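You operate a simulated robot arm through the tools that you are given. There is no shell and no other tool. Be economical: measure what you need, move in short steps, check, and stop when the job is done.

Carry out the task below with a simulated robot arm. There is one attempt and no reset: what you move stays moved.

TASK
Take module 26 out of the rail and clamp 27 between the stops again.
Fine: Unlock the green stop and back it off to 120 mm first; 26 goes on the long tray; lock the green stop at the end.

It is judged by the outcome, as a careful person would: the job done as asked, and still so three seconds after it is handed in. It fails if anything else is knocked over, pushed out of place, dropped, spilled or broken.

THE ROBOT
A 7-joint arm with a two-finger parallel gripper, fixed in place. Base frame: the origin is at the foot of the arm, x ahead of it, y to its left, z up. Lengths are in mm, angles in rad, forces in N, time in s.
With the tool pointing down near the work surface it reaches from about 240 to 620 mm from the base axis. Its first joint turns from -1.152 to 1.152 rad. Payload 2.6 kg.
Tool frame: the origin (TCP) lies between the finger pads and is the grasp point; the fingertips stand 30 mm ahead of it; z points along the fingers, y is the line along which they close. The gripper opens to 94 mm. The fingers are 28 mm wide and 10 mm thick; the gripper's body (50 by 96 mm) begins 55 mm behind the TCP.
Orientation is that of the tool frame in the base frame, as a unit quaternion [w, x, y, z]. With the fingers straight down and closing along the base's y, the tool's x points along the base's -x, its y along +y and its z along -z.

THE INTERFACE
- The arm moves only by the tool jog_arm. Its argument "commands" is a list of rows, each an object (a shift or turn left out is 0, a gripper value left out holds the last) with "xyz": the shift along the base's x, y, z in mm, a list of three; "delta_rot": the turn, a rotation vector about the base's x, y, z in rad, a list of three; "gripper": the gripper command, from -1 (fully open) to 1 (shut), values between in proportion. In form: [{"xyz": [x, y, z], "delta_rot": [ax, ay, az], "gripper": gripper}, ...]. A call has 1 to 20 rows; each row shifts and turns the commanded pose from where the row before left it. A row lasts 0.2 s, in which the tool goes at most 50 mm and 0.15 rad; a call with a longer step from one row to the next is refused whole, and so is a gripper value outside its range. A pose out of reach is approached as far as the arm can. The call stops where the force on the tool passes 50 N (or 10 N more than at its start, if that is more) or the arm is blocked; 0.2 s more then pass. The fingers move at their own pace (about 72 mm/s each) and stop on an object; they squeeze with about 33 N. The grip force told is the motor's: it shows also when the fingers shut on nothing. Time passes only in rows, and 0.2 s behind the last, so rows that do not move let the fingers close. It gives the time, the measured TCP pose, the force on the tool (base axes), the opening and the grip force at its end, in the units of the frame above (readings bear some noise).
- Cameras (640 x 400 px; columns grow to the right, rows downward): "scene" is fixed at [48.7, 456.6, 547.5]; the picture's right is [-0.53, -0.85, 0.00], its down [-0.61, 0.39, -0.69] and it looks along [0.58, -0.37, -0.73] (base axes); focal length 214 px, centre (320, 200). "wrist" rides on the gripper at [-37, 0, -58] in the tool frame; the picture's right is [0.00, -1.00, 0.00], its down [0.97, 0.00, -0.24] and it looks along [0.24, 0.00, 0.97] (tool axes); focal length 218 px, centre (320, 200).
- grab_frame(camera): a new picture of that camera. No time passes.
- pixel_to_xyz(camera, pixels): for up to 12 pixels [column, row] of the newest picture of that camera ("zoom" is the newest enlarged one), the place [x, y, z] in the base frame of the surface seen there, good to about 2 mm. No time passes.
- enlarge(camera, box): a new picture of the part [left, top, right, bottom] of that camera's present view, enlarged. No time passes.
- sign_off(): hands the job in; it is judged then, once.

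Work in short steps. Measure before you move; look again where a grasp or a placing could have gone wrong, and mend it. You have 80 turns and 46 pictures in all, those below and enlarged ones among them. Open the gripper and draw the arm clear of the work before you hand the job in, unless the task says otherwise; then end with one line.

The tools are called as a command line: name --argument value ..., lists and objects as JSON in quotes. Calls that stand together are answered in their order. jog_arm: Moves the arm, as the interface text tells. Its arguments: {"type":"object","properties":{"commands":{"type":"array","items":{"type":"object","properties":{"xyz":{"type":"array","items":{"type":"number"}},"delta_rot":{"type":"array","items":{"type":"number"}},"gripper":{"type":"number"}}}}},"required":["commands"]} The other tools are called the same way: grab_frame (camera) takes a picture; pixel_to_xyz (camera, pixels) gives the place of the surface under pixels of a picture; enlarge (camera, box) takes an enlarged picture of a part of a camera's view; sign_off () hands the job in.

At the start:

```text
time: 0.0
ee_pos: [387.9, -125.4, 368.4]
orientation: [0.001, -0.001, 1.0, 0.001]
contact_force: [-0.3, -0.1, -0.2]
width: 94.2
finger_force: 0.0
```

scene: 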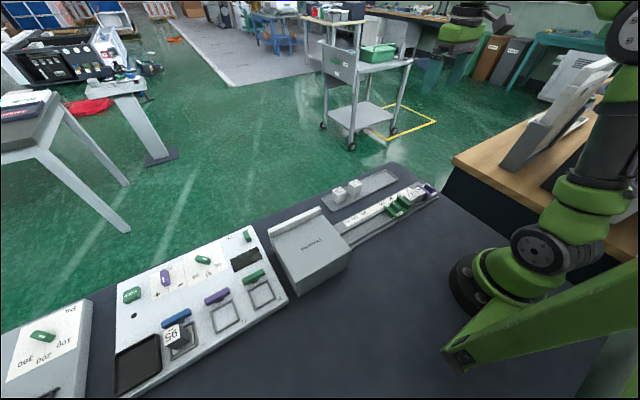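
wrist: 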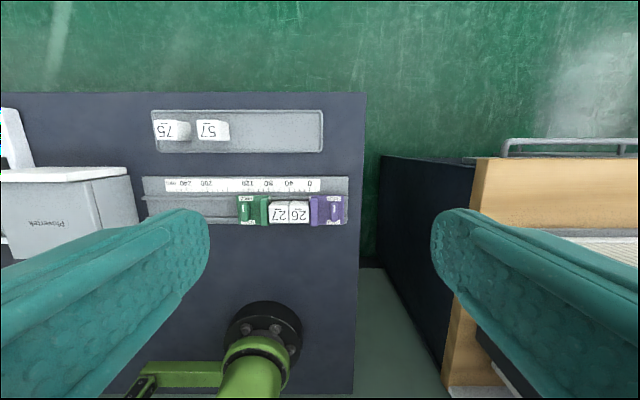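

The rail, with green stop, modules 27 and 26, and purple stop, is seen at about (240-345, 210) in the wrist view. I enlarge it for details.

enlarge --camera "wrist" --box '[130, 90, 370, 240]'

enlarge --camera "scene" --box '[310, 150, 450, 250]'

pixel_to_xyz --camera "wrist" --pixels '[[245, 210], [265, 210], [280, 212], [299, 212], [316, 210], [336, 210], [311, 185], [247, 185], [166, 125], [212, 130], [280, 130], [180, 210]]'

```text
2.67 times, centred on (250, 165) of wrist
```

zoom: 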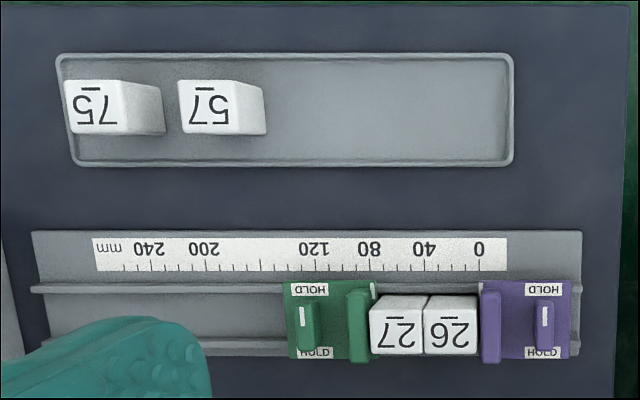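

```text
4.00 times, centred on (380, 200) of scene
```

zoom: 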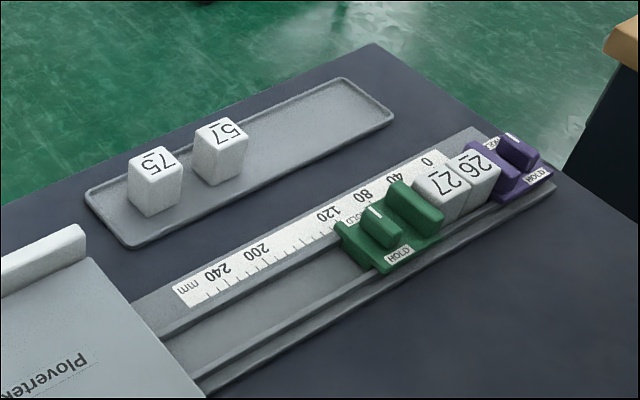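

```text
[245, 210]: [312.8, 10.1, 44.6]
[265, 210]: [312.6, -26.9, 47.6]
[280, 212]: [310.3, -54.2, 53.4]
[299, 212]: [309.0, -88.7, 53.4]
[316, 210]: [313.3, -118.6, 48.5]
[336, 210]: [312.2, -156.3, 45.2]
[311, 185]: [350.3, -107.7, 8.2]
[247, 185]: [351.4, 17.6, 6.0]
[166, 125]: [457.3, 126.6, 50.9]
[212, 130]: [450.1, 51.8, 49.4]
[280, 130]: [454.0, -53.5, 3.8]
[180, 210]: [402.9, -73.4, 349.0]
```

The stop's handle lies along x, with HOLD marks at both ends. I go closer above the rail for a better look.

jog_arm --commands '[{"xyz": [-16, 19, -42]}, {"xyz": [-16, 19, -42]}, {"xyz": [-16, 19, -42]}, {"xyz": [-15, 18, -42]}, {}]'

grab_frame --camera "wrist"

```text
time: 1.2
ee_pos: [326.1, -50.4, 201.0]
orientation: [0.001, 0.0, 1.0, 0.001]
contact_force: [0.7, 1.1, -0.5]
width: 94.1
finger_force: 0.1
```

```text
41 pictures are left
```

wrist: 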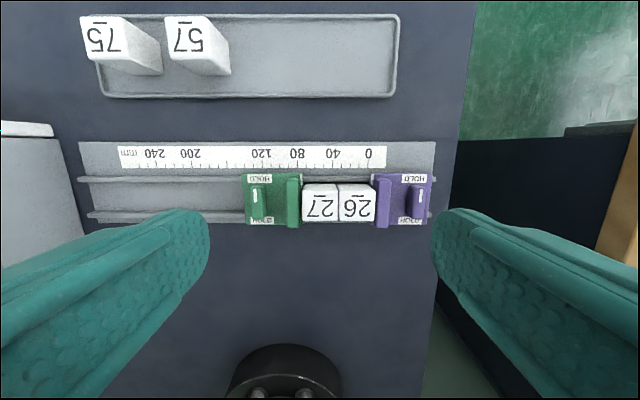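

enlarge --camera "wrist" --box '[232, 140, 440, 240]'

pixel_to_xyz --camera "wrist" --pixels '[[259, 188], [258, 211], [249, 200], [267, 200], [292, 180], [292, 220], [287, 200], [299, 200], [303, 220], [322, 188], [356, 188], [356, 218]]'

```text
3.08 times, centred on (336, 190) of wrist
```

zoom: 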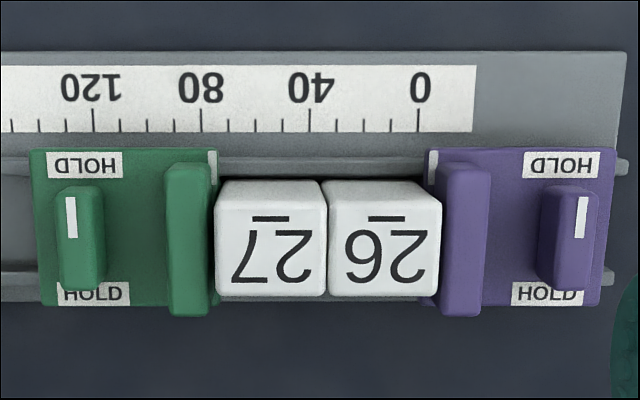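

```text
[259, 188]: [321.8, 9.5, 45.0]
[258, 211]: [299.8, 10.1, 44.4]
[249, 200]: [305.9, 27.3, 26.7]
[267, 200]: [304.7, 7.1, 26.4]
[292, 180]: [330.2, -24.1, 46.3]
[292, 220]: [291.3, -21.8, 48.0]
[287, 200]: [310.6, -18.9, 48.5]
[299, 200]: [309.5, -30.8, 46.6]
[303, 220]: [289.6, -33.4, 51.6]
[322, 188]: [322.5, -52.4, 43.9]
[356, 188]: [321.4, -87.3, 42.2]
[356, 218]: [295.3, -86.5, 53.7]
```

The knob is a bar along x at about (311, 10), top z 45; the white index at (218,160) in the zoom is the stop's pointer. I measure the scale, index, and rail.

pixel_to_xyz --camera "zoom" --pixels '[[418, 120], [310, 120], [201, 120], [92, 120], [213, 158], [432, 160], [58, 240], [104, 240], [80, 188], [80, 288], [400, 165], [400, 300]]'

pixel_to_xyz --camera "wrist" --pixels '[[200, 180], [200, 198], [180, 216], [305, 50], [340, 50], [310, 95], [310, 18], [394, 50], [185, 35], [303, 190], [338, 200], [374, 200]]'

```text
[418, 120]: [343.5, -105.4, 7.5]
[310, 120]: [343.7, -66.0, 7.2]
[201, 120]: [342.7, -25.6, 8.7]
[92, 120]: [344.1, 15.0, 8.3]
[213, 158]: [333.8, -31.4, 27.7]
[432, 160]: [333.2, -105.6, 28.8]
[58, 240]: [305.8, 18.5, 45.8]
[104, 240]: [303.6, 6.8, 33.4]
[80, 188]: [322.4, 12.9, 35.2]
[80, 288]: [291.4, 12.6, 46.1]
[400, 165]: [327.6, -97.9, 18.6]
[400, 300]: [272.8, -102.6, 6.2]
```

```text
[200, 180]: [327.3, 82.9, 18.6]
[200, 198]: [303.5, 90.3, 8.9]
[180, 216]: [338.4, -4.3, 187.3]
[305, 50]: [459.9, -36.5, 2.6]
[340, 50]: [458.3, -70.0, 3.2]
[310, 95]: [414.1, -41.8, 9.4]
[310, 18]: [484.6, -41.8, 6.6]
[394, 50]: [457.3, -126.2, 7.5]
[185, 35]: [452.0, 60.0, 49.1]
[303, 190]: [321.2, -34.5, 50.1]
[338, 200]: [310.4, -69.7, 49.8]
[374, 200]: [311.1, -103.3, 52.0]
```

Scale 0 is at y≈-105.5, 120 at y≈14.8; the index is now at y≈-32 (about 73). I part-close the gripper and move over the green knob.

jog_arm --commands '[{"xyz": [-6, 21, -20], "gripper": 0.36}, {"xyz": [-6, 21, -25]}, {"xyz": [-5, 20, -35]}, {"xyz": [0, 0, -30]}, {}]'

grab_frame --camera "wrist"

```text
time: 2.4
ee_pos: [307.6, 11.1, 90.1]
orientation: [0.001, 0.001, 1.0, 0.001]
contact_force: [-0.5, -0.7, 0.5]
width: 30.2
finger_force: 0.2
```

```text
39 pictures are left
```

wrist: 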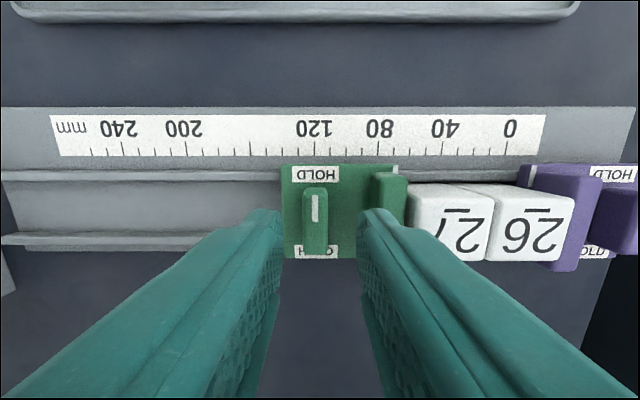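

pixel_to_xyz --camera "wrist" --pixels '[[315, 192], [315, 222], [315, 246], [305, 225], [325, 225], [282, 200], [395, 168], [370, 190], [376, 200], [404, 200]]'

```text
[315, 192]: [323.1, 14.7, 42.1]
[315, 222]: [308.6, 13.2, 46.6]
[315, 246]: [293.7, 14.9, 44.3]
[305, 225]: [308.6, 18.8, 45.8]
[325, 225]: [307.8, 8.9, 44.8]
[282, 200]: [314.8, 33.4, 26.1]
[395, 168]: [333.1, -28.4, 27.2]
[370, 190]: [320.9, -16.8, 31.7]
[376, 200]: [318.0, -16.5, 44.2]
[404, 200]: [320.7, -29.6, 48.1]
```

The knob centre is about (308.5, 13.5), about 10 wide. I shift by (1, 2.4), go down to z≈60 and close.

jog_arm --commands '[{"xyz": [1, 2.4, -10]}, {"xyz": [0, 0, -10]}, {"xyz": [0, 0, -9]}, {}, {"gripper": 1}, {"gripper": 1}, {}, {}]'

```text
time: 4.2
ee_pos: [308.9, 12.9, 61.0]
orientation: [0.0, 0.0, 1.0, 0.002]
contact_force: [0.9, 0.4, -6.6]
width: 12.6
finger_force: 45.0
```

Gripped, 12.6 mm wide. I try turning it a little counter-clockwise (from above) and watch.

jog_arm --commands '[{"delta_rot": [0, 0, 0.1]}, {"delta_rot": [0, 0, 0.1]}, {"delta_rot": [0, 0, 0.1]}, {}]'

grab_frame --camera "wrist"

```text
time: 5.2
ee_pos: [307.7, 14.7, 61.0]
orientation: [-0.001, -0.15, 0.989, 0.001]
contact_force: [1.5, 2.4, -9.9]
width: 12.2
finger_force: 44.8
```

```text
38 pictures are left
```

wrist: 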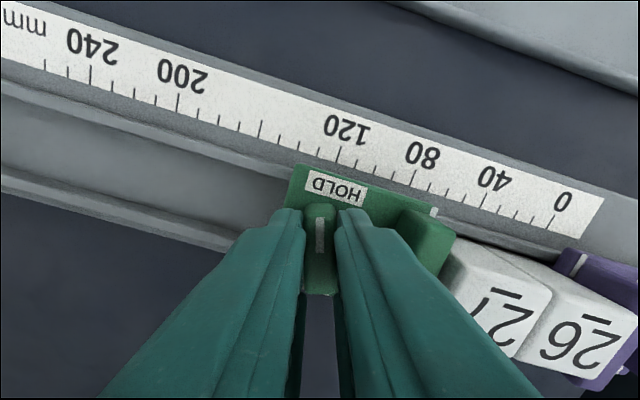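

The knob turns with the fingers freely. I continue to 90°.

jog_arm --commands '[{"delta_rot": [0, 0, 0.13]}, {"delta_rot": [0, 0, 0.13]}, {"delta_rot": [0, 0, 0.13]}, {"delta_rot": [0, 0, 0.13]}, {"delta_rot": [0, 0, 0.13]}, {"delta_rot": [0, 0, 0.13]}, {"delta_rot": [0, 0, 0.13]}, {"delta_rot": [0, 0, 0.13]}, {"delta_rot": [0, 0, 0.13]}, {"delta_rot": [0, 0, 0.1]}, {}]'

grab_frame --camera "wrist"

```text
time: 7.2
ee_pos: [305.8, 15.7, 60.4]
orientation: [-0.002, -0.663, 0.749, 0.004]
contact_force: [-2.4, 4.7, 2.5]
width: 12.1
finger_force: 44.8
stopped in row 10: the force on the tool passed its limit (the readings are from after the stop); the commanded pose is now the measured one
```

```text
37 pictures are left
```

wrist: 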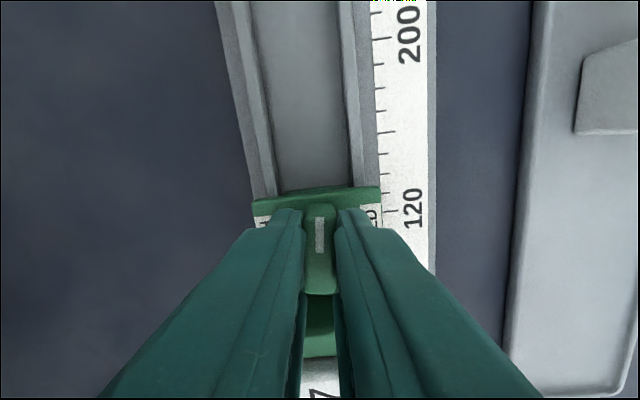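

It stopped at about 83°, likely the end of its travel. I try sliding the stop slightly to +y.

jog_arm --commands '[{"xyz": [0, 3, 0]}, {"xyz": [0, 4, 0]}, {"xyz": [0, 4, 0]}, {}]'

grab_frame --camera "scene"

```text
time: 8.2
ee_pos: [305.3, 27.4, 61.2]
orientation: [-0.003, -0.663, 0.749, 0.005]
contact_force: [2.0, -1.8, -4.3]
width: 12.5
finger_force: 44.6
```

```text
36 pictures are left
```

scene: 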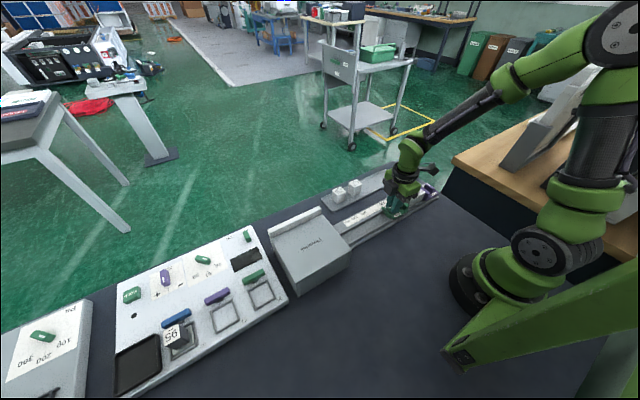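

grab_frame --camera "wrist"

enlarge --camera "scene" --box '[330, 150, 450, 240]'

```text
35 pictures are left
```

wrist: 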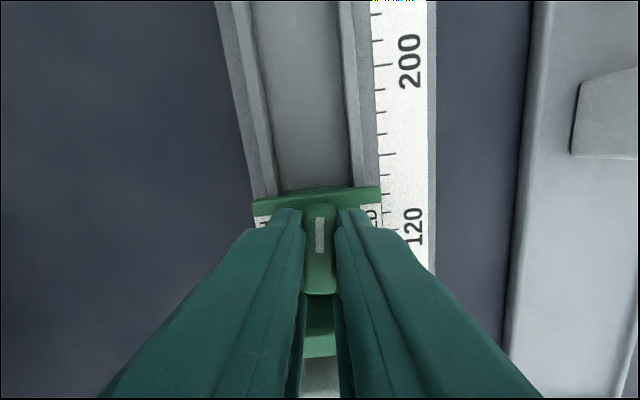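

```text
4.44 times, centred on (390, 195) of scene
```

zoom: 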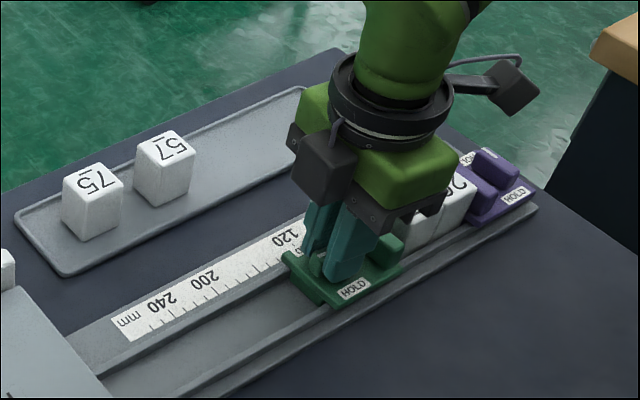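

The stop slides along. I move it about 34 mm more and then check the reading.

jog_arm --commands '[{"xyz": [0, 7, 0]}, {"xyz": [0, 7, 0]}, {"xyz": [0, 7, 0]}, {"xyz": [0, 7, 0]}, {"xyz": [0, 6, 0]}, {}, {}]'

enlarge --camera "scene" --box '[330, 150, 450, 240]'

```text
time: 9.8
ee_pos: [305.9, 60.6, 60.8]
orientation: [-0.003, -0.663, 0.749, 0.004]
contact_force: [3.3, -0.1, -4.8]
width: 12.6
finger_force: 45.0
```

```text
4.44 times, centred on (390, 195) of scene
```

zoom: 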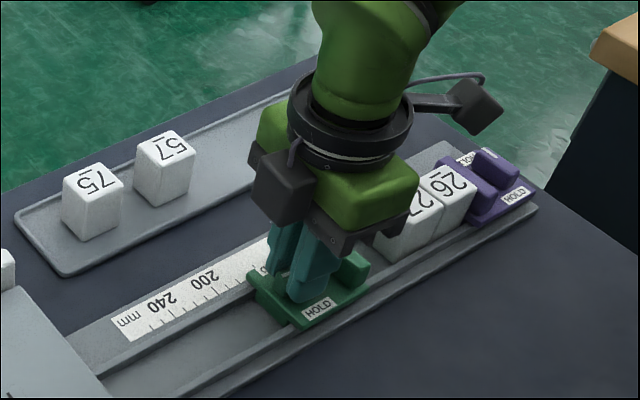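

I release the knob, rise, and look at the reading; I also finish squaring the tool (0.12 rad).

jog_arm --commands '[{"gripper": 0.3}, {"gripper": 0.3}, {"xyz": [0, 0, 30]}, {"xyz": [0, -25, 40], "delta_rot": [0, 0, 0.12]}, {"xyz": [3, -40, 20]}, {"xyz": [0, -30, 10]}, {}]'

grab_frame --camera "wrist"

```text
time: 11.4
ee_pos: [310.0, -35.9, 161.7]
orientation: [-0.003, -0.705, 0.709, 0.005]
contact_force: [0.1, 0.3, 0.8]
width: 32.7
finger_force: 0.0
```

```text
32 pictures are left
```

wrist: 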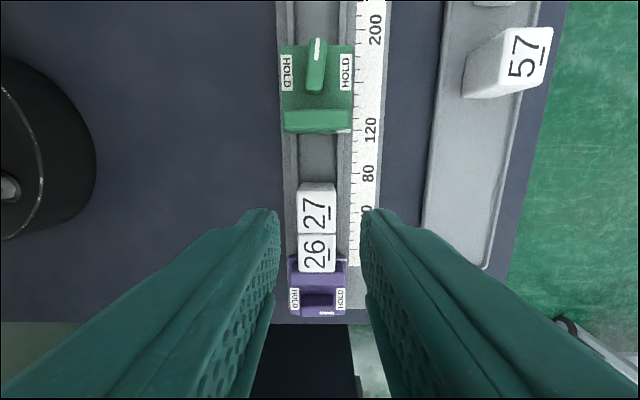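

enlarge --camera "wrist" --box '[250, 20, 410, 120]'

enlarge --camera "wrist" --box '[250, 100, 410, 200]'

```text
4.00 times, centred on (330, 70) of wrist
```

zoom: 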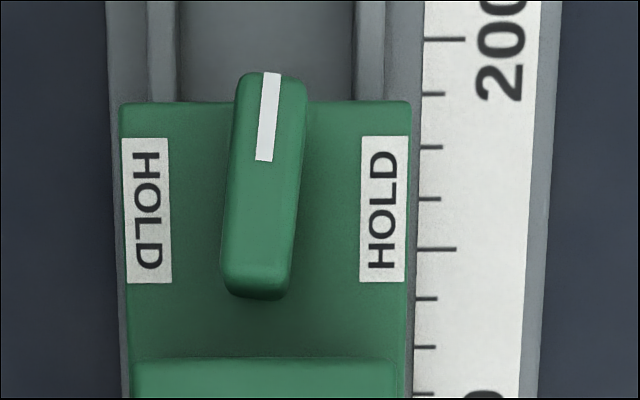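

```text
4.00 times, centred on (330, 150) of wrist
```

zoom: 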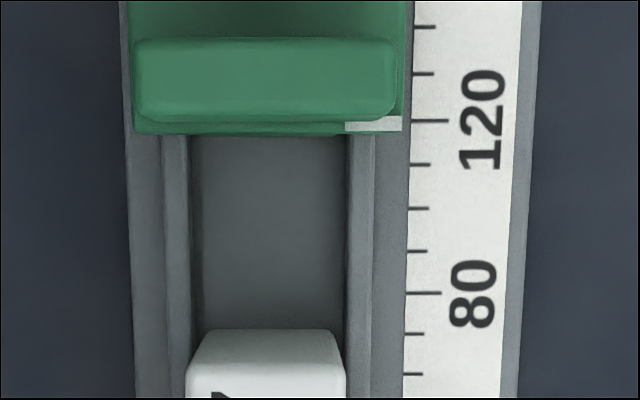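

pixel_to_xyz --camera "zoom" --pixels '[[375, 123], [395, 123], [395, 128], [360, 120], [430, 121], [430, 294], [420, 74], [265, 332], [265, 120], [265, 375]]'

pixel_to_xyz --camera "wrist" --pixels '[[317, 190], [317, 226], [317, 236], [317, 268], [301, 250], [333, 250], [317, 65], [303, 215], [331, 215]]'

```text
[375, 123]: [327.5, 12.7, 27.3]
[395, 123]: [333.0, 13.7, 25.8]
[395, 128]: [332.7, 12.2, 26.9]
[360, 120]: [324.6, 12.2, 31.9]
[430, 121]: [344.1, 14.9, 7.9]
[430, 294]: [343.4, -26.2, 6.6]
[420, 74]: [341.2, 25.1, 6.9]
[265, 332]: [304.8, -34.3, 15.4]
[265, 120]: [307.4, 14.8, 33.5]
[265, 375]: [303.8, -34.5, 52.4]
```

```text
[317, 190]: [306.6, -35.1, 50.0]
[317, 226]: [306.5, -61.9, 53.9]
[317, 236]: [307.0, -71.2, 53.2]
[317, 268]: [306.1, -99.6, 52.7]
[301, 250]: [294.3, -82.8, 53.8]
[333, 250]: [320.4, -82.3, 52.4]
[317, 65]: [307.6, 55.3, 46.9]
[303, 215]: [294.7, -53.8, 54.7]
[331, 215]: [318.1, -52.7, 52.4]
```

The index mark spans y≈11.5–14.5 against the 120 tick at 14.9, so it reads about 118. I regrip the knob and nudge it +2.3 mm.

jog_arm --commands '[{"xyz": [-1, 30, -5], "delta_rot": [0, 0, -0.12]}, {"xyz": [-1, 35, -10]}, {"xyz": [0, 30, -25]}, {"xyz": [0, 0, -40]}, {"xyz": [0, 0, -20]}, {}, {"gripper": 1}, {"gripper": 1}, {}, {}]'

```text
time: 13.6
ee_pos: [306.3, 59.3, 61.2]
orientation: [-0.004, -0.662, 0.749, 0.006]
contact_force: [-7.8, 0.7, -8.9]
width: 12.4
finger_force: 44.7
```

jog_arm --commands '[{"xyz": [0, 1.2, 0]}, {"xyz": [0, 1.3, 0]}, {}, {}, {"gripper": 0.3}, {"gripper": 0.3}, {"xyz": [0, 0, 30]}, {"xyz": [0, -25, 40], "delta_rot": [0, 0, 0.12]}, {"xyz": [3, -30, 20]}, {}]'

enlarge --camera "wrist" --box '[250, 140, 410, 240]'

```text
time: 15.8
ee_pos: [309.8, 7.5, 151.2]
orientation: [0.003, 0.707, -0.707, -0.004]
contact_force: [-0.8, -0.5, 0.3]
width: 32.8
finger_force: 0.1
```

```text
4.00 times, centred on (330, 190) of wrist
```

zoom: 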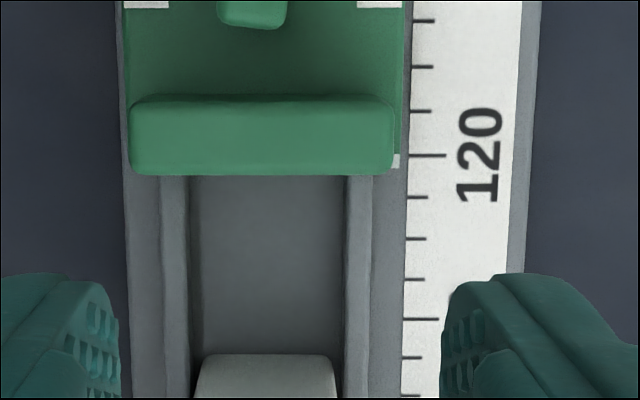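

pixel_to_xyz --camera "zoom" --pixels '[[397, 156], [397, 160], [397, 164], [430, 156], [430, 319], [398, 150]]'

```text
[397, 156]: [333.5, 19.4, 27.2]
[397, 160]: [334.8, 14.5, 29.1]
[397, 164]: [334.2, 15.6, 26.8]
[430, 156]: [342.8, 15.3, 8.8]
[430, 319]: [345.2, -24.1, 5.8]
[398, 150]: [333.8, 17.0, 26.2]
```

The green stop is at 120 now. Next I open to ~60 mm and go above module 26, centre about (308, -88).

jog_arm --commands '[{"xyz": [-1, -35, 0], "gripper": -0.28}, {"xyz": [-1, -35, 0]}, {"xyz": [0, -25.2, -25]}, {"xyz": [0, 0, -30]}, {}]'

grab_frame --camera "wrist"

```text
time: 17.0
ee_pos: [306.9, -88.0, 96.2]
orientation: [-0.004, -0.706, 0.708, 0.004]
contact_force: [0.1, 0.0, 1.0]
width: 60.2
finger_force: 0.1
```

```text
28 pictures are left
```

wrist: 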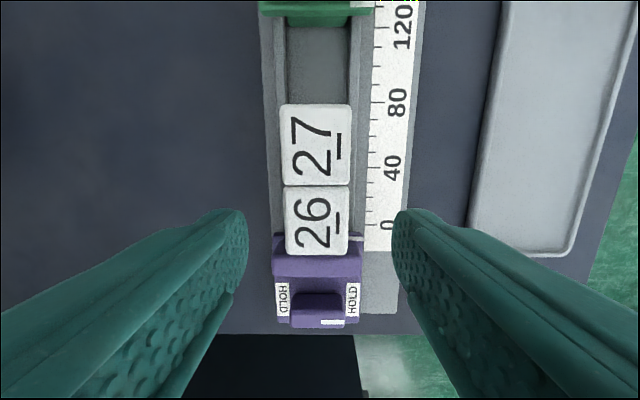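

pixel_to_xyz --camera "wrist" --pixels '[[316, 190], [316, 220], [316, 250], [288, 220], [346, 220], [287, 150], [348, 150], [316, 180]]'

```text
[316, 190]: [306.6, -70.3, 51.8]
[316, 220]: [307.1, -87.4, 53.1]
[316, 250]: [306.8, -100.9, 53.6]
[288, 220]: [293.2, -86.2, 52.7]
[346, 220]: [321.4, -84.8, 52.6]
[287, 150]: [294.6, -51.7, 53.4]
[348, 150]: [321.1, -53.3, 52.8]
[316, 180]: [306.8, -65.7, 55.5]
```

Module 26's centre is (307.2, -86.5). I go down to z≈56 and close gently.

jog_arm --commands '[{"xyz": [0.3, 1, -15]}, {"xyz": [0, 0, -15]}, {"xyz": [0, 0, -9]}, {}, {"gripper": 1}, {"gripper": 1}, {"gripper": 1}, {}]'

```text
time: 18.8
ee_pos: [308.3, -86.5, 57.0]
orientation: [-0.003, -0.706, 0.709, 0.004]
contact_force: [-1.2, 1.5, 0.2]
width: 35.1
finger_force: 33.3
```

Gripped at 35 mm. I lift slowly.

jog_arm --commands '[{"xyz": [0, 0, 4]}, {"xyz": [0, 0, 8]}, {"xyz": [0, 0, 12]}, {"xyz": [0, 0, 25]}, {"xyz": [0, 0, 25]}, {}]'

grab_frame --camera "wrist"

enlarge --camera "scene" --box '[310, 140, 450, 240]'

```text
time: 20.2
ee_pos: [308.2, -86.7, 131.9]
orientation: [-0.003, -0.706, 0.708, 0.004]
contact_force: [-0.9, -0.9, -0.6]
width: 31.2
finger_force: 33.1
```

```text
27 pictures are left
```

wrist: 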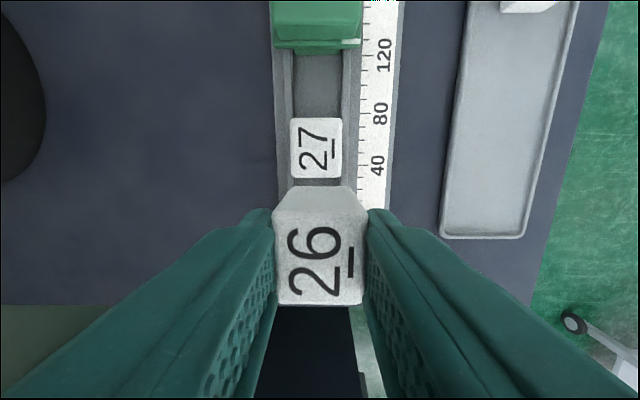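

```text
4.00 times, centred on (380, 190) of scene
```

zoom: 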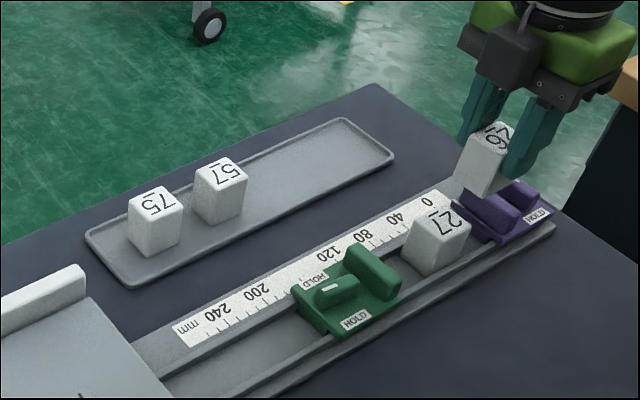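

Width went from 35.1 to 31.2, so I check how the module sits in the fingers.

enlarge --camera "scene" --box '[400, 150, 456, 205]'

pixel_to_xyz --camera "wrist" --pixels '[[320, 220], [320, 260], [320, 300], [282, 260], [356, 260], [320, 192], [320, 205], [280, 225], [360, 225]]'

```text
7.27 times, centred on (428, 178) of scene
```

zoom: 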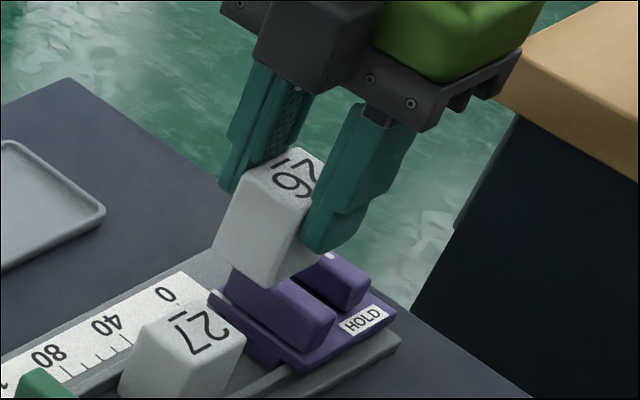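

```text
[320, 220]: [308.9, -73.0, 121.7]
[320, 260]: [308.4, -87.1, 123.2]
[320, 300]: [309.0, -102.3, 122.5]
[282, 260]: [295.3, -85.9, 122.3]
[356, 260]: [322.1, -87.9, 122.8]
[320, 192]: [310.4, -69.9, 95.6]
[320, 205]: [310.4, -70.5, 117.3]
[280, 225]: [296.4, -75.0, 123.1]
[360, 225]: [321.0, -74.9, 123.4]
```

The module hangs level but sits about 5 mm lower in the fingers (top at z 122.7, TCP 131.9). I move it gently over the tray at about (450, -40) and recheck.

jog_arm --commands '[{"xyz": [10, 3, 0]}, {"xyz": [20, 7, 0]}, {"xyz": [25, 8, 0]}, {"xyz": [25, 8, 0]}, {"xyz": [25, 8, 0]}, {"xyz": [22, 7, 0]}, {"xyz": [15, 6, 0]}, {}]'

grab_frame --camera "wrist"

enlarge --camera "scene" --box '[340, 130, 440, 210]'

pixel_to_xyz --camera "wrist" --pixels '[[320, 220], [320, 260], [320, 300], [282, 260], [356, 260], [320, 192], [320, 205], [320, 100]]'

```text
time: 22.0
ee_pos: [450.5, -38.9, 131.5]
orientation: [-0.003, -0.706, 0.708, 0.005]
contact_force: [-0.3, -0.5, -1.1]
width: 30.8
finger_force: 33.3
```

```text
24 pictures are left
```

wrist: 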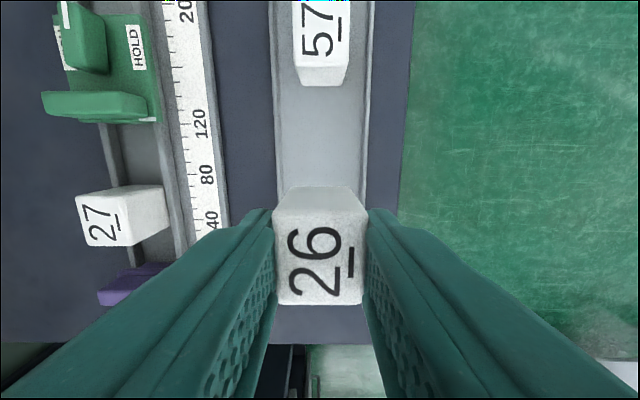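

```text
5.00 times, centred on (390, 170) of scene
```

zoom: 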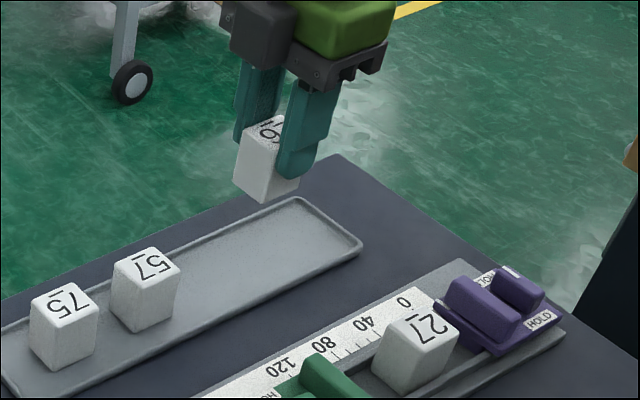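

```text
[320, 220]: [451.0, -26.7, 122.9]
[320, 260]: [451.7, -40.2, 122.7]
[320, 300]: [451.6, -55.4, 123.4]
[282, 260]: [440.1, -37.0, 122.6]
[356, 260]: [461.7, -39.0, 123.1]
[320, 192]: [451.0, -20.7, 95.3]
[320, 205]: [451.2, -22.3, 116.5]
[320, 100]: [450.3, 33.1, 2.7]
```

Stable, no further slip. It should touch the tray after about 73–74 mm of descent; I go down 68 first.

jog_arm --commands '[{"xyz": [0, 0, -20]}, {"xyz": [0, 0, -20]}, {"xyz": [0, 0, -15]}, {"xyz": [0, 0, -8]}, {"xyz": [0, 0, -5]}, {}]'

jog_arm --commands '[{"xyz": [0, 0, -2]}, {"xyz": [0, 0, -1]}, {}]'

```text
time: 23.4
ee_pos: [450.2, -39.5, 62.8]
orientation: [-0.003, -0.707, 0.707, 0.004]
contact_force: [0.2, 0.2, 0.1]
width: 31.0
finger_force: 33.2
```

```text
time: 24.2
ee_pos: [449.9, -39.5, 60.3]
orientation: [-0.003, -0.706, 0.709, 0.005]
contact_force: [-1.2, -0.3, -0.8]
width: 30.9
finger_force: 32.7
```

jog_arm --commands '[{"xyz": [0, 0, -1]}, {"xyz": [0, 0, -1]}, {}]'

jog_arm --commands '[{"xyz": [0, 0, -0.7]}, {"xyz": [0, 0, -0.7]}, {}]'

```text
time: 25.0
ee_pos: [450.6, -39.6, 59.2]
orientation: [-0.003, -0.706, 0.708, 0.005]
contact_force: [-1.0, -0.1, -0.5]
width: 31.2
finger_force: 33.2
```

```text
time: 25.8
ee_pos: [450.9, -38.5, 58.7]
orientation: [-0.002, -0.706, 0.708, 0.004]
contact_force: [-4.2, -0.3, 11.6]
width: 31.1
finger_force: 33.0
```

Contact with the tray (11.6 N up). I open to ~60 mm (tray rims are low) and rise.

jog_arm --commands '[{"gripper": 0.1}, {"gripper": -0.1}, {"gripper": -0.1}, {"xyz": [0, 0, 15]}, {"xyz": [0, 0, 35]}, {"xyz": [0, 0, 40]}, {}]'

grab_frame --camera "wrist"

```text
time: 27.4
ee_pos: [450.8, -39.8, 147.7]
orientation: [-0.003, -0.706, 0.708, 0.004]
contact_force: [-0.2, -0.6, 0.7]
width: 52.0
finger_force: 0.1
```

```text
22 pictures are left
```

wrist: 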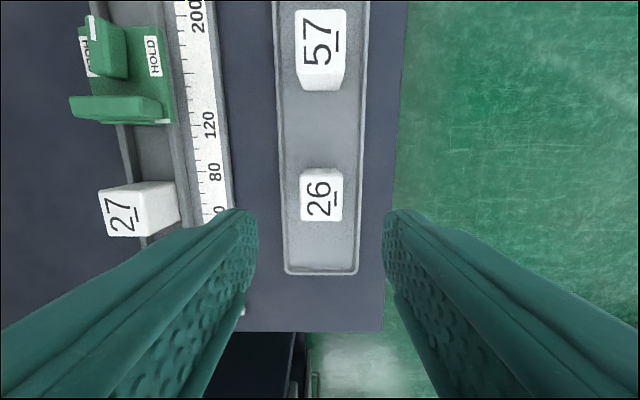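

26 stands on the tray; 27 is still in the rail. I go back to the green knob with the 0.12 rad tilt and check alignment above it.

jog_arm --commands '[{"xyz": [-30, 22, 0], "gripper": 0.3}, {"xyz": [-35, 25, 0]}, {"xyz": [-35, 25, 0], "delta_rot": [0, 0, -0.12]}, {"xyz": [-35, 25, -20]}, {"xyz": [-9.5, 4.6, -37]}, {}]'

grab_frame --camera "wrist"

```text
time: 28.8
ee_pos: [306.9, 63.5, 89.5]
orientation: [-0.002, -0.663, 0.749, 0.004]
contact_force: [0.1, -0.1, 0.5]
width: 32.7
finger_force: 0.1
```

```text
21 pictures are left
```

wrist: 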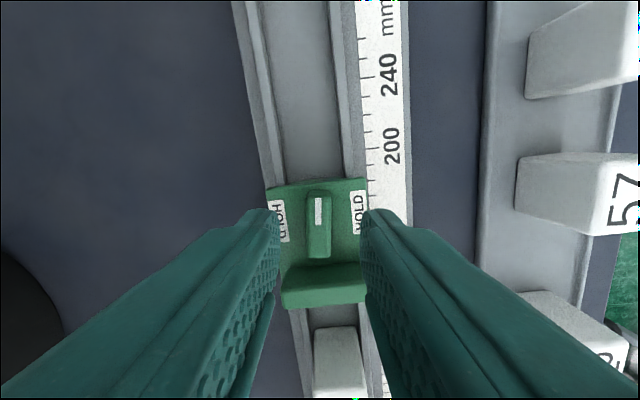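

pixel_to_xyz --camera "wrist" --pixels '[[318, 196], [318, 222], [318, 248], [310, 222], [327, 222]]'

```text
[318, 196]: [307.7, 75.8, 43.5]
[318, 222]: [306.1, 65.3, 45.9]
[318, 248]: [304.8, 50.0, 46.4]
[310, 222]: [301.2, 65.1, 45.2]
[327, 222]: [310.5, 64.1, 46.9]
```

Aligned with the knob. I descend, grip, and slide the stop 44 mm toward -y (before reaching 27).

jog_arm --commands '[{"xyz": [-0.5, -1.5, -15]}, {"xyz": [0, 0, -13]}, {}, {"gripper": 1}, {"gripper": 1}, {}, {"xyz": [0, -6, 0]}, {"xyz": [0, -8, 0]}, {"xyz": [0, -8, 0]}, {"xyz": [0, -8, 0]}, {"xyz": [0, -8, 0]}, {"xyz": [0, -6, 0]}, {}]'

enlarge --camera "scene" --box '[330, 150, 450, 240]'

```text
time: 31.6
ee_pos: [305.5, 16.9, 61.8]
orientation: [-0.003, -0.663, 0.749, 0.005]
contact_force: [10.2, 1.3, -30.7]
width: 12.1
finger_force: 45.1
```

```text
4.44 times, centred on (390, 195) of scene
```

zoom: 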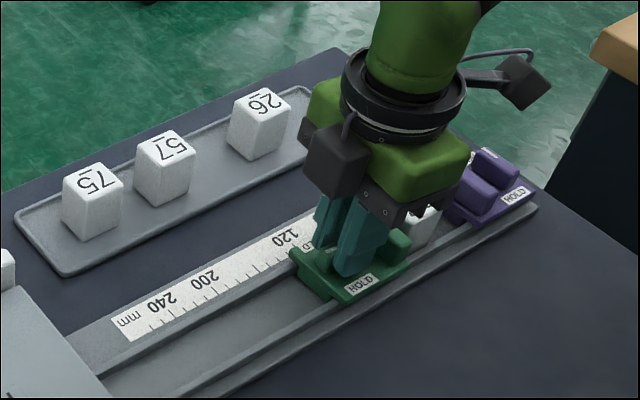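

Force -30 N in z means I'm pulling up slightly; I ease down 0.6 mm and push on, at a slow pace.

jog_arm --commands '[{"xyz": [0, 0, -0.6]}, {"xyz": [0, -4, 0]}, {"xyz": [0, -4, 0]}, {"xyz": [0, -4, 0]}, {"xyz": [0, -4, 0]}, {"xyz": [0, -4, 0]}, {"xyz": [0, -4, 0]}, {"xyz": [0, -4, 0]}, {"xyz": [0, -4, 0]}, {}]'

enlarge --camera "scene" --box '[350, 150, 450, 230]'

```text
time: 33.8
ee_pos: [304.9, -15.9, 61.2]
orientation: [-0.002, -0.662, 0.749, 0.004]
contact_force: [-4.3, 0.7, 18.2]
width: 12.2
finger_force: 45.2
```

```text
5.00 times, centred on (400, 190) of scene
```

zoom: 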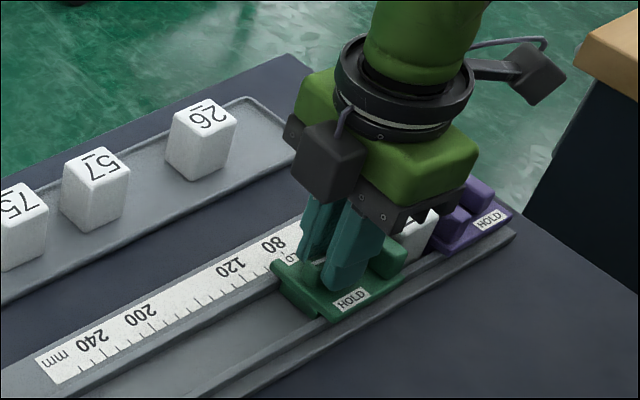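

jog_arm --commands '[{"xyz": [0, -2, 0.2]}, {"xyz": [0, -2, 0]}, {"xyz": [0, -1, 0]}, {}]'

jog_arm --commands '[{"xyz": [0, -1, 0]}, {"xyz": [0, -0.5, 0]}, {}]'

```text
time: 34.8
ee_pos: [304.6, -21.2, 62.3]
orientation: [-0.003, -0.662, 0.75, 0.005]
contact_force: [-7.5, 1.5, 26.4]
width: 12.7
finger_force: 45.1
```

```text
time: 35.6
ee_pos: [304.9, -21.0, 61.7]
orientation: [-0.003, -0.663, 0.749, 0.004]
contact_force: [-8.0, 1.9, 30.4]
width: 12.4
finger_force: 44.7
```

jog_arm --commands '[{"xyz": [0.5, 0, 0.5]}, {"xyz": [0, -0.7, 0]}, {"xyz": [0, -0.7, 0]}, {}]'

grab_frame --camera "wrist"

enlarge --camera "scene" --box '[380, 165, 450, 225]'

```text
time: 36.6
ee_pos: [306.0, -22.5, 61.3]
orientation: [-0.003, -0.663, 0.748, 0.005]
contact_force: [-7.2, 5.1, 18.4]
width: 12.4
finger_force: 44.7
```

```text
18 pictures are left
```

wrist: 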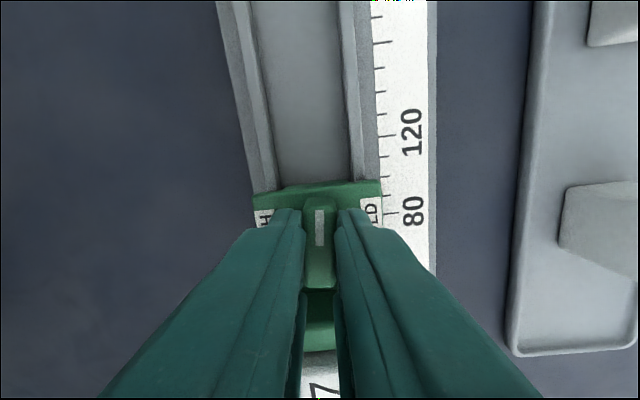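

```text
6.67 times, centred on (415, 195) of scene
```

zoom: 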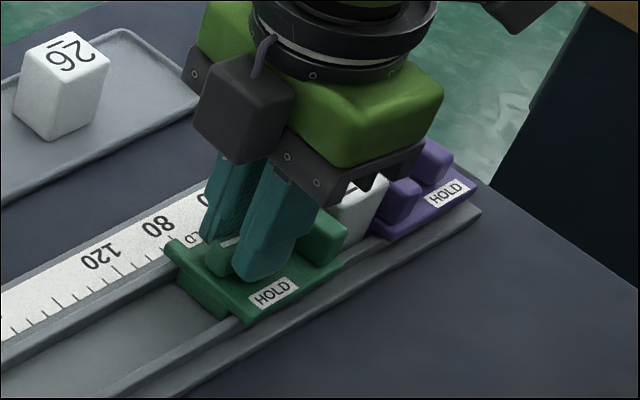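

The y force begins to rise (5 N); I push in small steps until clear contact.

jog_arm --commands '[{"xyz": [0, -0.6, 0.2]}, {"xyz": [0, -0.6, 0]}, {}]'

jog_arm --commands '[{"xyz": [0, -0.6, 0]}, {"xyz": [0, -0.6, 0]}, {}]'

```text
time: 37.4
ee_pos: [305.6, -23.5, 62.3]
orientation: [-0.003, -0.663, 0.749, 0.005]
contact_force: [-0.2, 17.3, -4.0]
width: 12.4
finger_force: 45.1
```

```text
time: 38.2
ee_pos: [307.0, -23.6, 62.0]
orientation: [-0.002, -0.664, 0.748, 0.006]
contact_force: [2.2, 30.4, -15.3]
width: 12.3
finger_force: 45.1
```

The stop presses 27 against the purple stop (30 N). I ease 0.3 mm and begin turning the knob back clockwise, watching the force.

jog_arm --commands '[{"xyz": [0, 0.3, -0.4]}, {"delta_rot": [0, 0, -0.1]}, {"delta_rot": [0, 0, -0.1]}, {"delta_rot": [0, 0, -0.1]}, {}]'

```text
time: 39.4
ee_pos: [305.5, -24.7, 62.8]
orientation: [-0.002, -0.543, 0.84, 0.006]
contact_force: [-2.6, 27.6, -8.6]
width: 12.3
finger_force: 44.7
```

jog_arm --commands '[{"delta_rot": [0, 0, -0.1]}, {"delta_rot": [0, 0, -0.1]}, {"delta_rot": [0, 0, -0.1]}, {"delta_rot": [0, 0, -0.1]}, {}]'

```text
time: 40.6
ee_pos: [304.2, -24.1, 62.1]
orientation: [0.0, -0.365, 0.931, 0.006]
contact_force: [-5.3, 25.4, -1.0]
width: 12.5
finger_force: 44.7
```

jog_arm --commands '[{"delta_rot": [0, 0, -0.1]}, {"delta_rot": [0, 0, -0.1]}, {"delta_rot": [0, 0, -0.1]}, {"delta_rot": [0, 0, -0.1]}, {}]'

jog_arm --commands '[{"delta_rot": [0, 0, -0.1]}, {"delta_rot": [0, 0, -0.1]}, {"delta_rot": [0, 0, -0.1]}, {}]'

```text
time: 41.8
ee_pos: [306.0, -24.6, 62.1]
orientation: [-0.001, -0.174, 0.985, 0.007]
contact_force: [-6.6, 25.4, -0.2]
width: 12.5
finger_force: 44.7
```

```text
time: 42.8
ee_pos: [304.8, -23.4, 61.4]
orientation: [0.001, -0.023, 1.0, 0.006]
contact_force: [-9.6, 22.2, 6.3]
width: 12.1
finger_force: 44.8
```

Nearly back at the HOLD line (0.05 rad left). I finish the turn and look.

jog_arm --commands '[{"delta_rot": [0, 0, -0.05]}, {"delta_rot": [0, 0, -0.02]}, {}]'

grab_frame --camera "wrist"

```text
time: 43.6
ee_pos: [304.1, -23.9, 61.7]
orientation: [0.0, 0.009, 1.0, 0.007]
contact_force: [-7.7, 22.1, 6.2]
width: 12.6
finger_force: 44.6
```

```text
16 pictures are left
```

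wrist: 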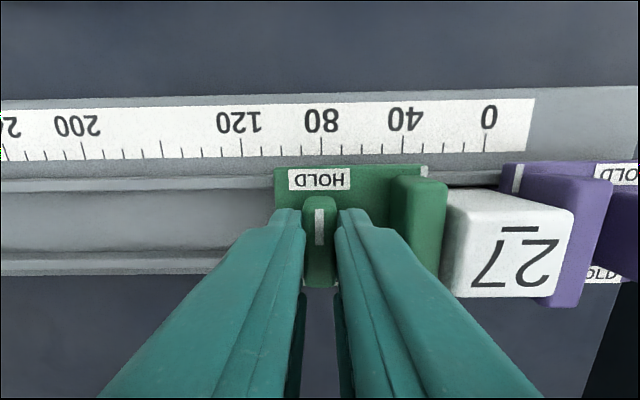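

The knob is back on HOLD and 27 touches both stops. I test the lock by easing +y gently.

jog_arm --commands '[{"xyz": [0, 0.8, 0]}, {"xyz": [0, 0.8, 0]}, {}]'

```text
time: 44.4
ee_pos: [305.4, -24.4, 62.0]
orientation: [0.0, 0.011, 1.0, 0.006]
contact_force: [-8.5, 11.3, 4.6]
width: 12.6
finger_force: 44.7
```

jog_arm --commands '[{"xyz": [0.5, 1, 0]}, {"xyz": [0.5, 1, 0]}, {}]'

```text
time: 45.2
ee_pos: [306.3, -23.8, 61.7]
orientation: [0.0, 0.014, 1.0, 0.005]
contact_force: [-24.6, -13.4, 19.7]
width: 12.3
finger_force: 44.3
```

The stop holds against 13 N, so it's locked. I unload, release, and rise.

jog_arm --commands '[{"xyz": [-1, -1, 0.3]}, {"gripper": 0.4}, {"gripper": 0.4}, {"xyz": [0, 0, 20]}, {"xyz": [0, 0, 40]}, {"xyz": [10, 0, 45]}, {"xyz": [10, 0, 45]}, {}]'

grab_frame --camera "wrist"

enlarge --camera "scene" --box '[310, 150, 450, 250]'

```text
time: 47.0
ee_pos: [325.2, -23.8, 212.6]
orientation: [0.001, 0.011, 1.0, 0.005]
contact_force: [-0.1, 0.2, 0.1]
width: 27.9
finger_force: 0.0
```

```text
15 pictures are left
```

wrist: 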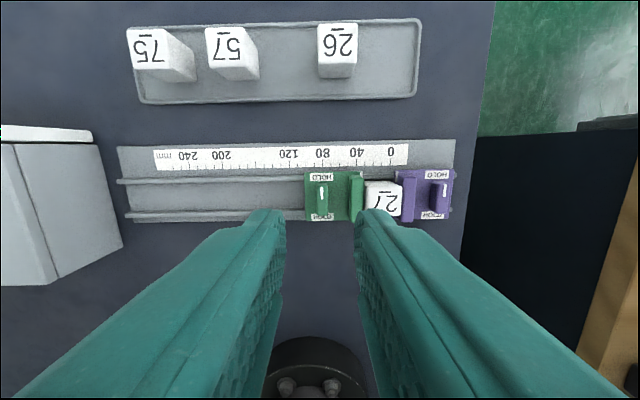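

```text
4.00 times, centred on (380, 200) of scene
```

zoom: 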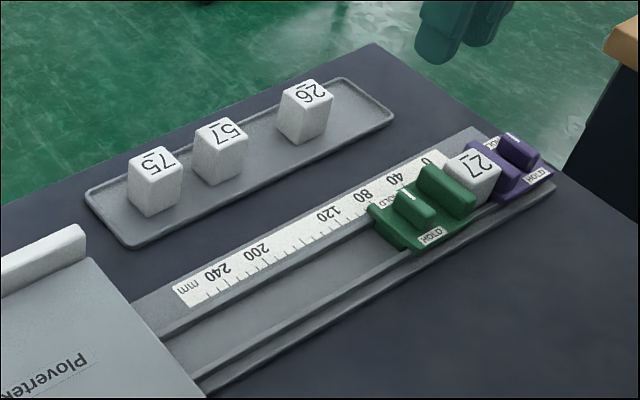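

enlarge --camera "wrist" --box '[290, 140, 460, 240]'

jog_arm --commands '[{"xyz": [15, 0, 40], "gripper": -1}, {"xyz": [15, 0, 40]}, {"xyz": [15, 0, 40]}, {}]'

```text
3.76 times, centred on (375, 190) of wrist
```

zoom: 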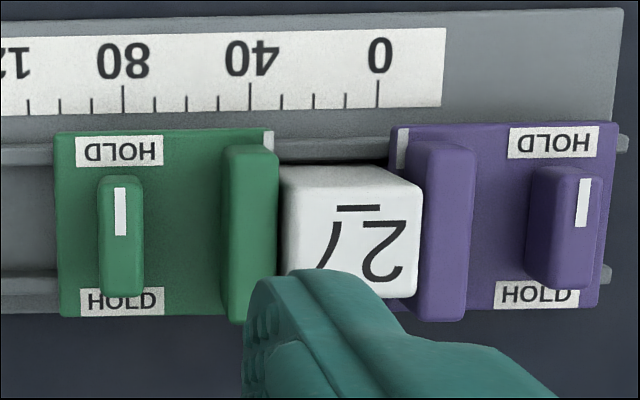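

```text
time: 48.0
ee_pos: [369.6, -24.1, 332.8]
orientation: [0.001, 0.012, 1.0, 0.005]
contact_force: [-0.2, -0.3, 0.2]
width: 94.0
finger_force: 0.0
```

27 is clamped tight between the stops, the knob is on HOLD, 26 is on the tray, and the arm is clear with the gripper open. I hand in.

sign_off

```text
The job is handed in.
```

Module 26 is out of the rail and on the long tray. Module 27 is clamped between the stops again, with the green stop locked on HOLD. I backed the green stop off to about 120 mm before taking 26 out, and once locked it held against a 13 N test pull.
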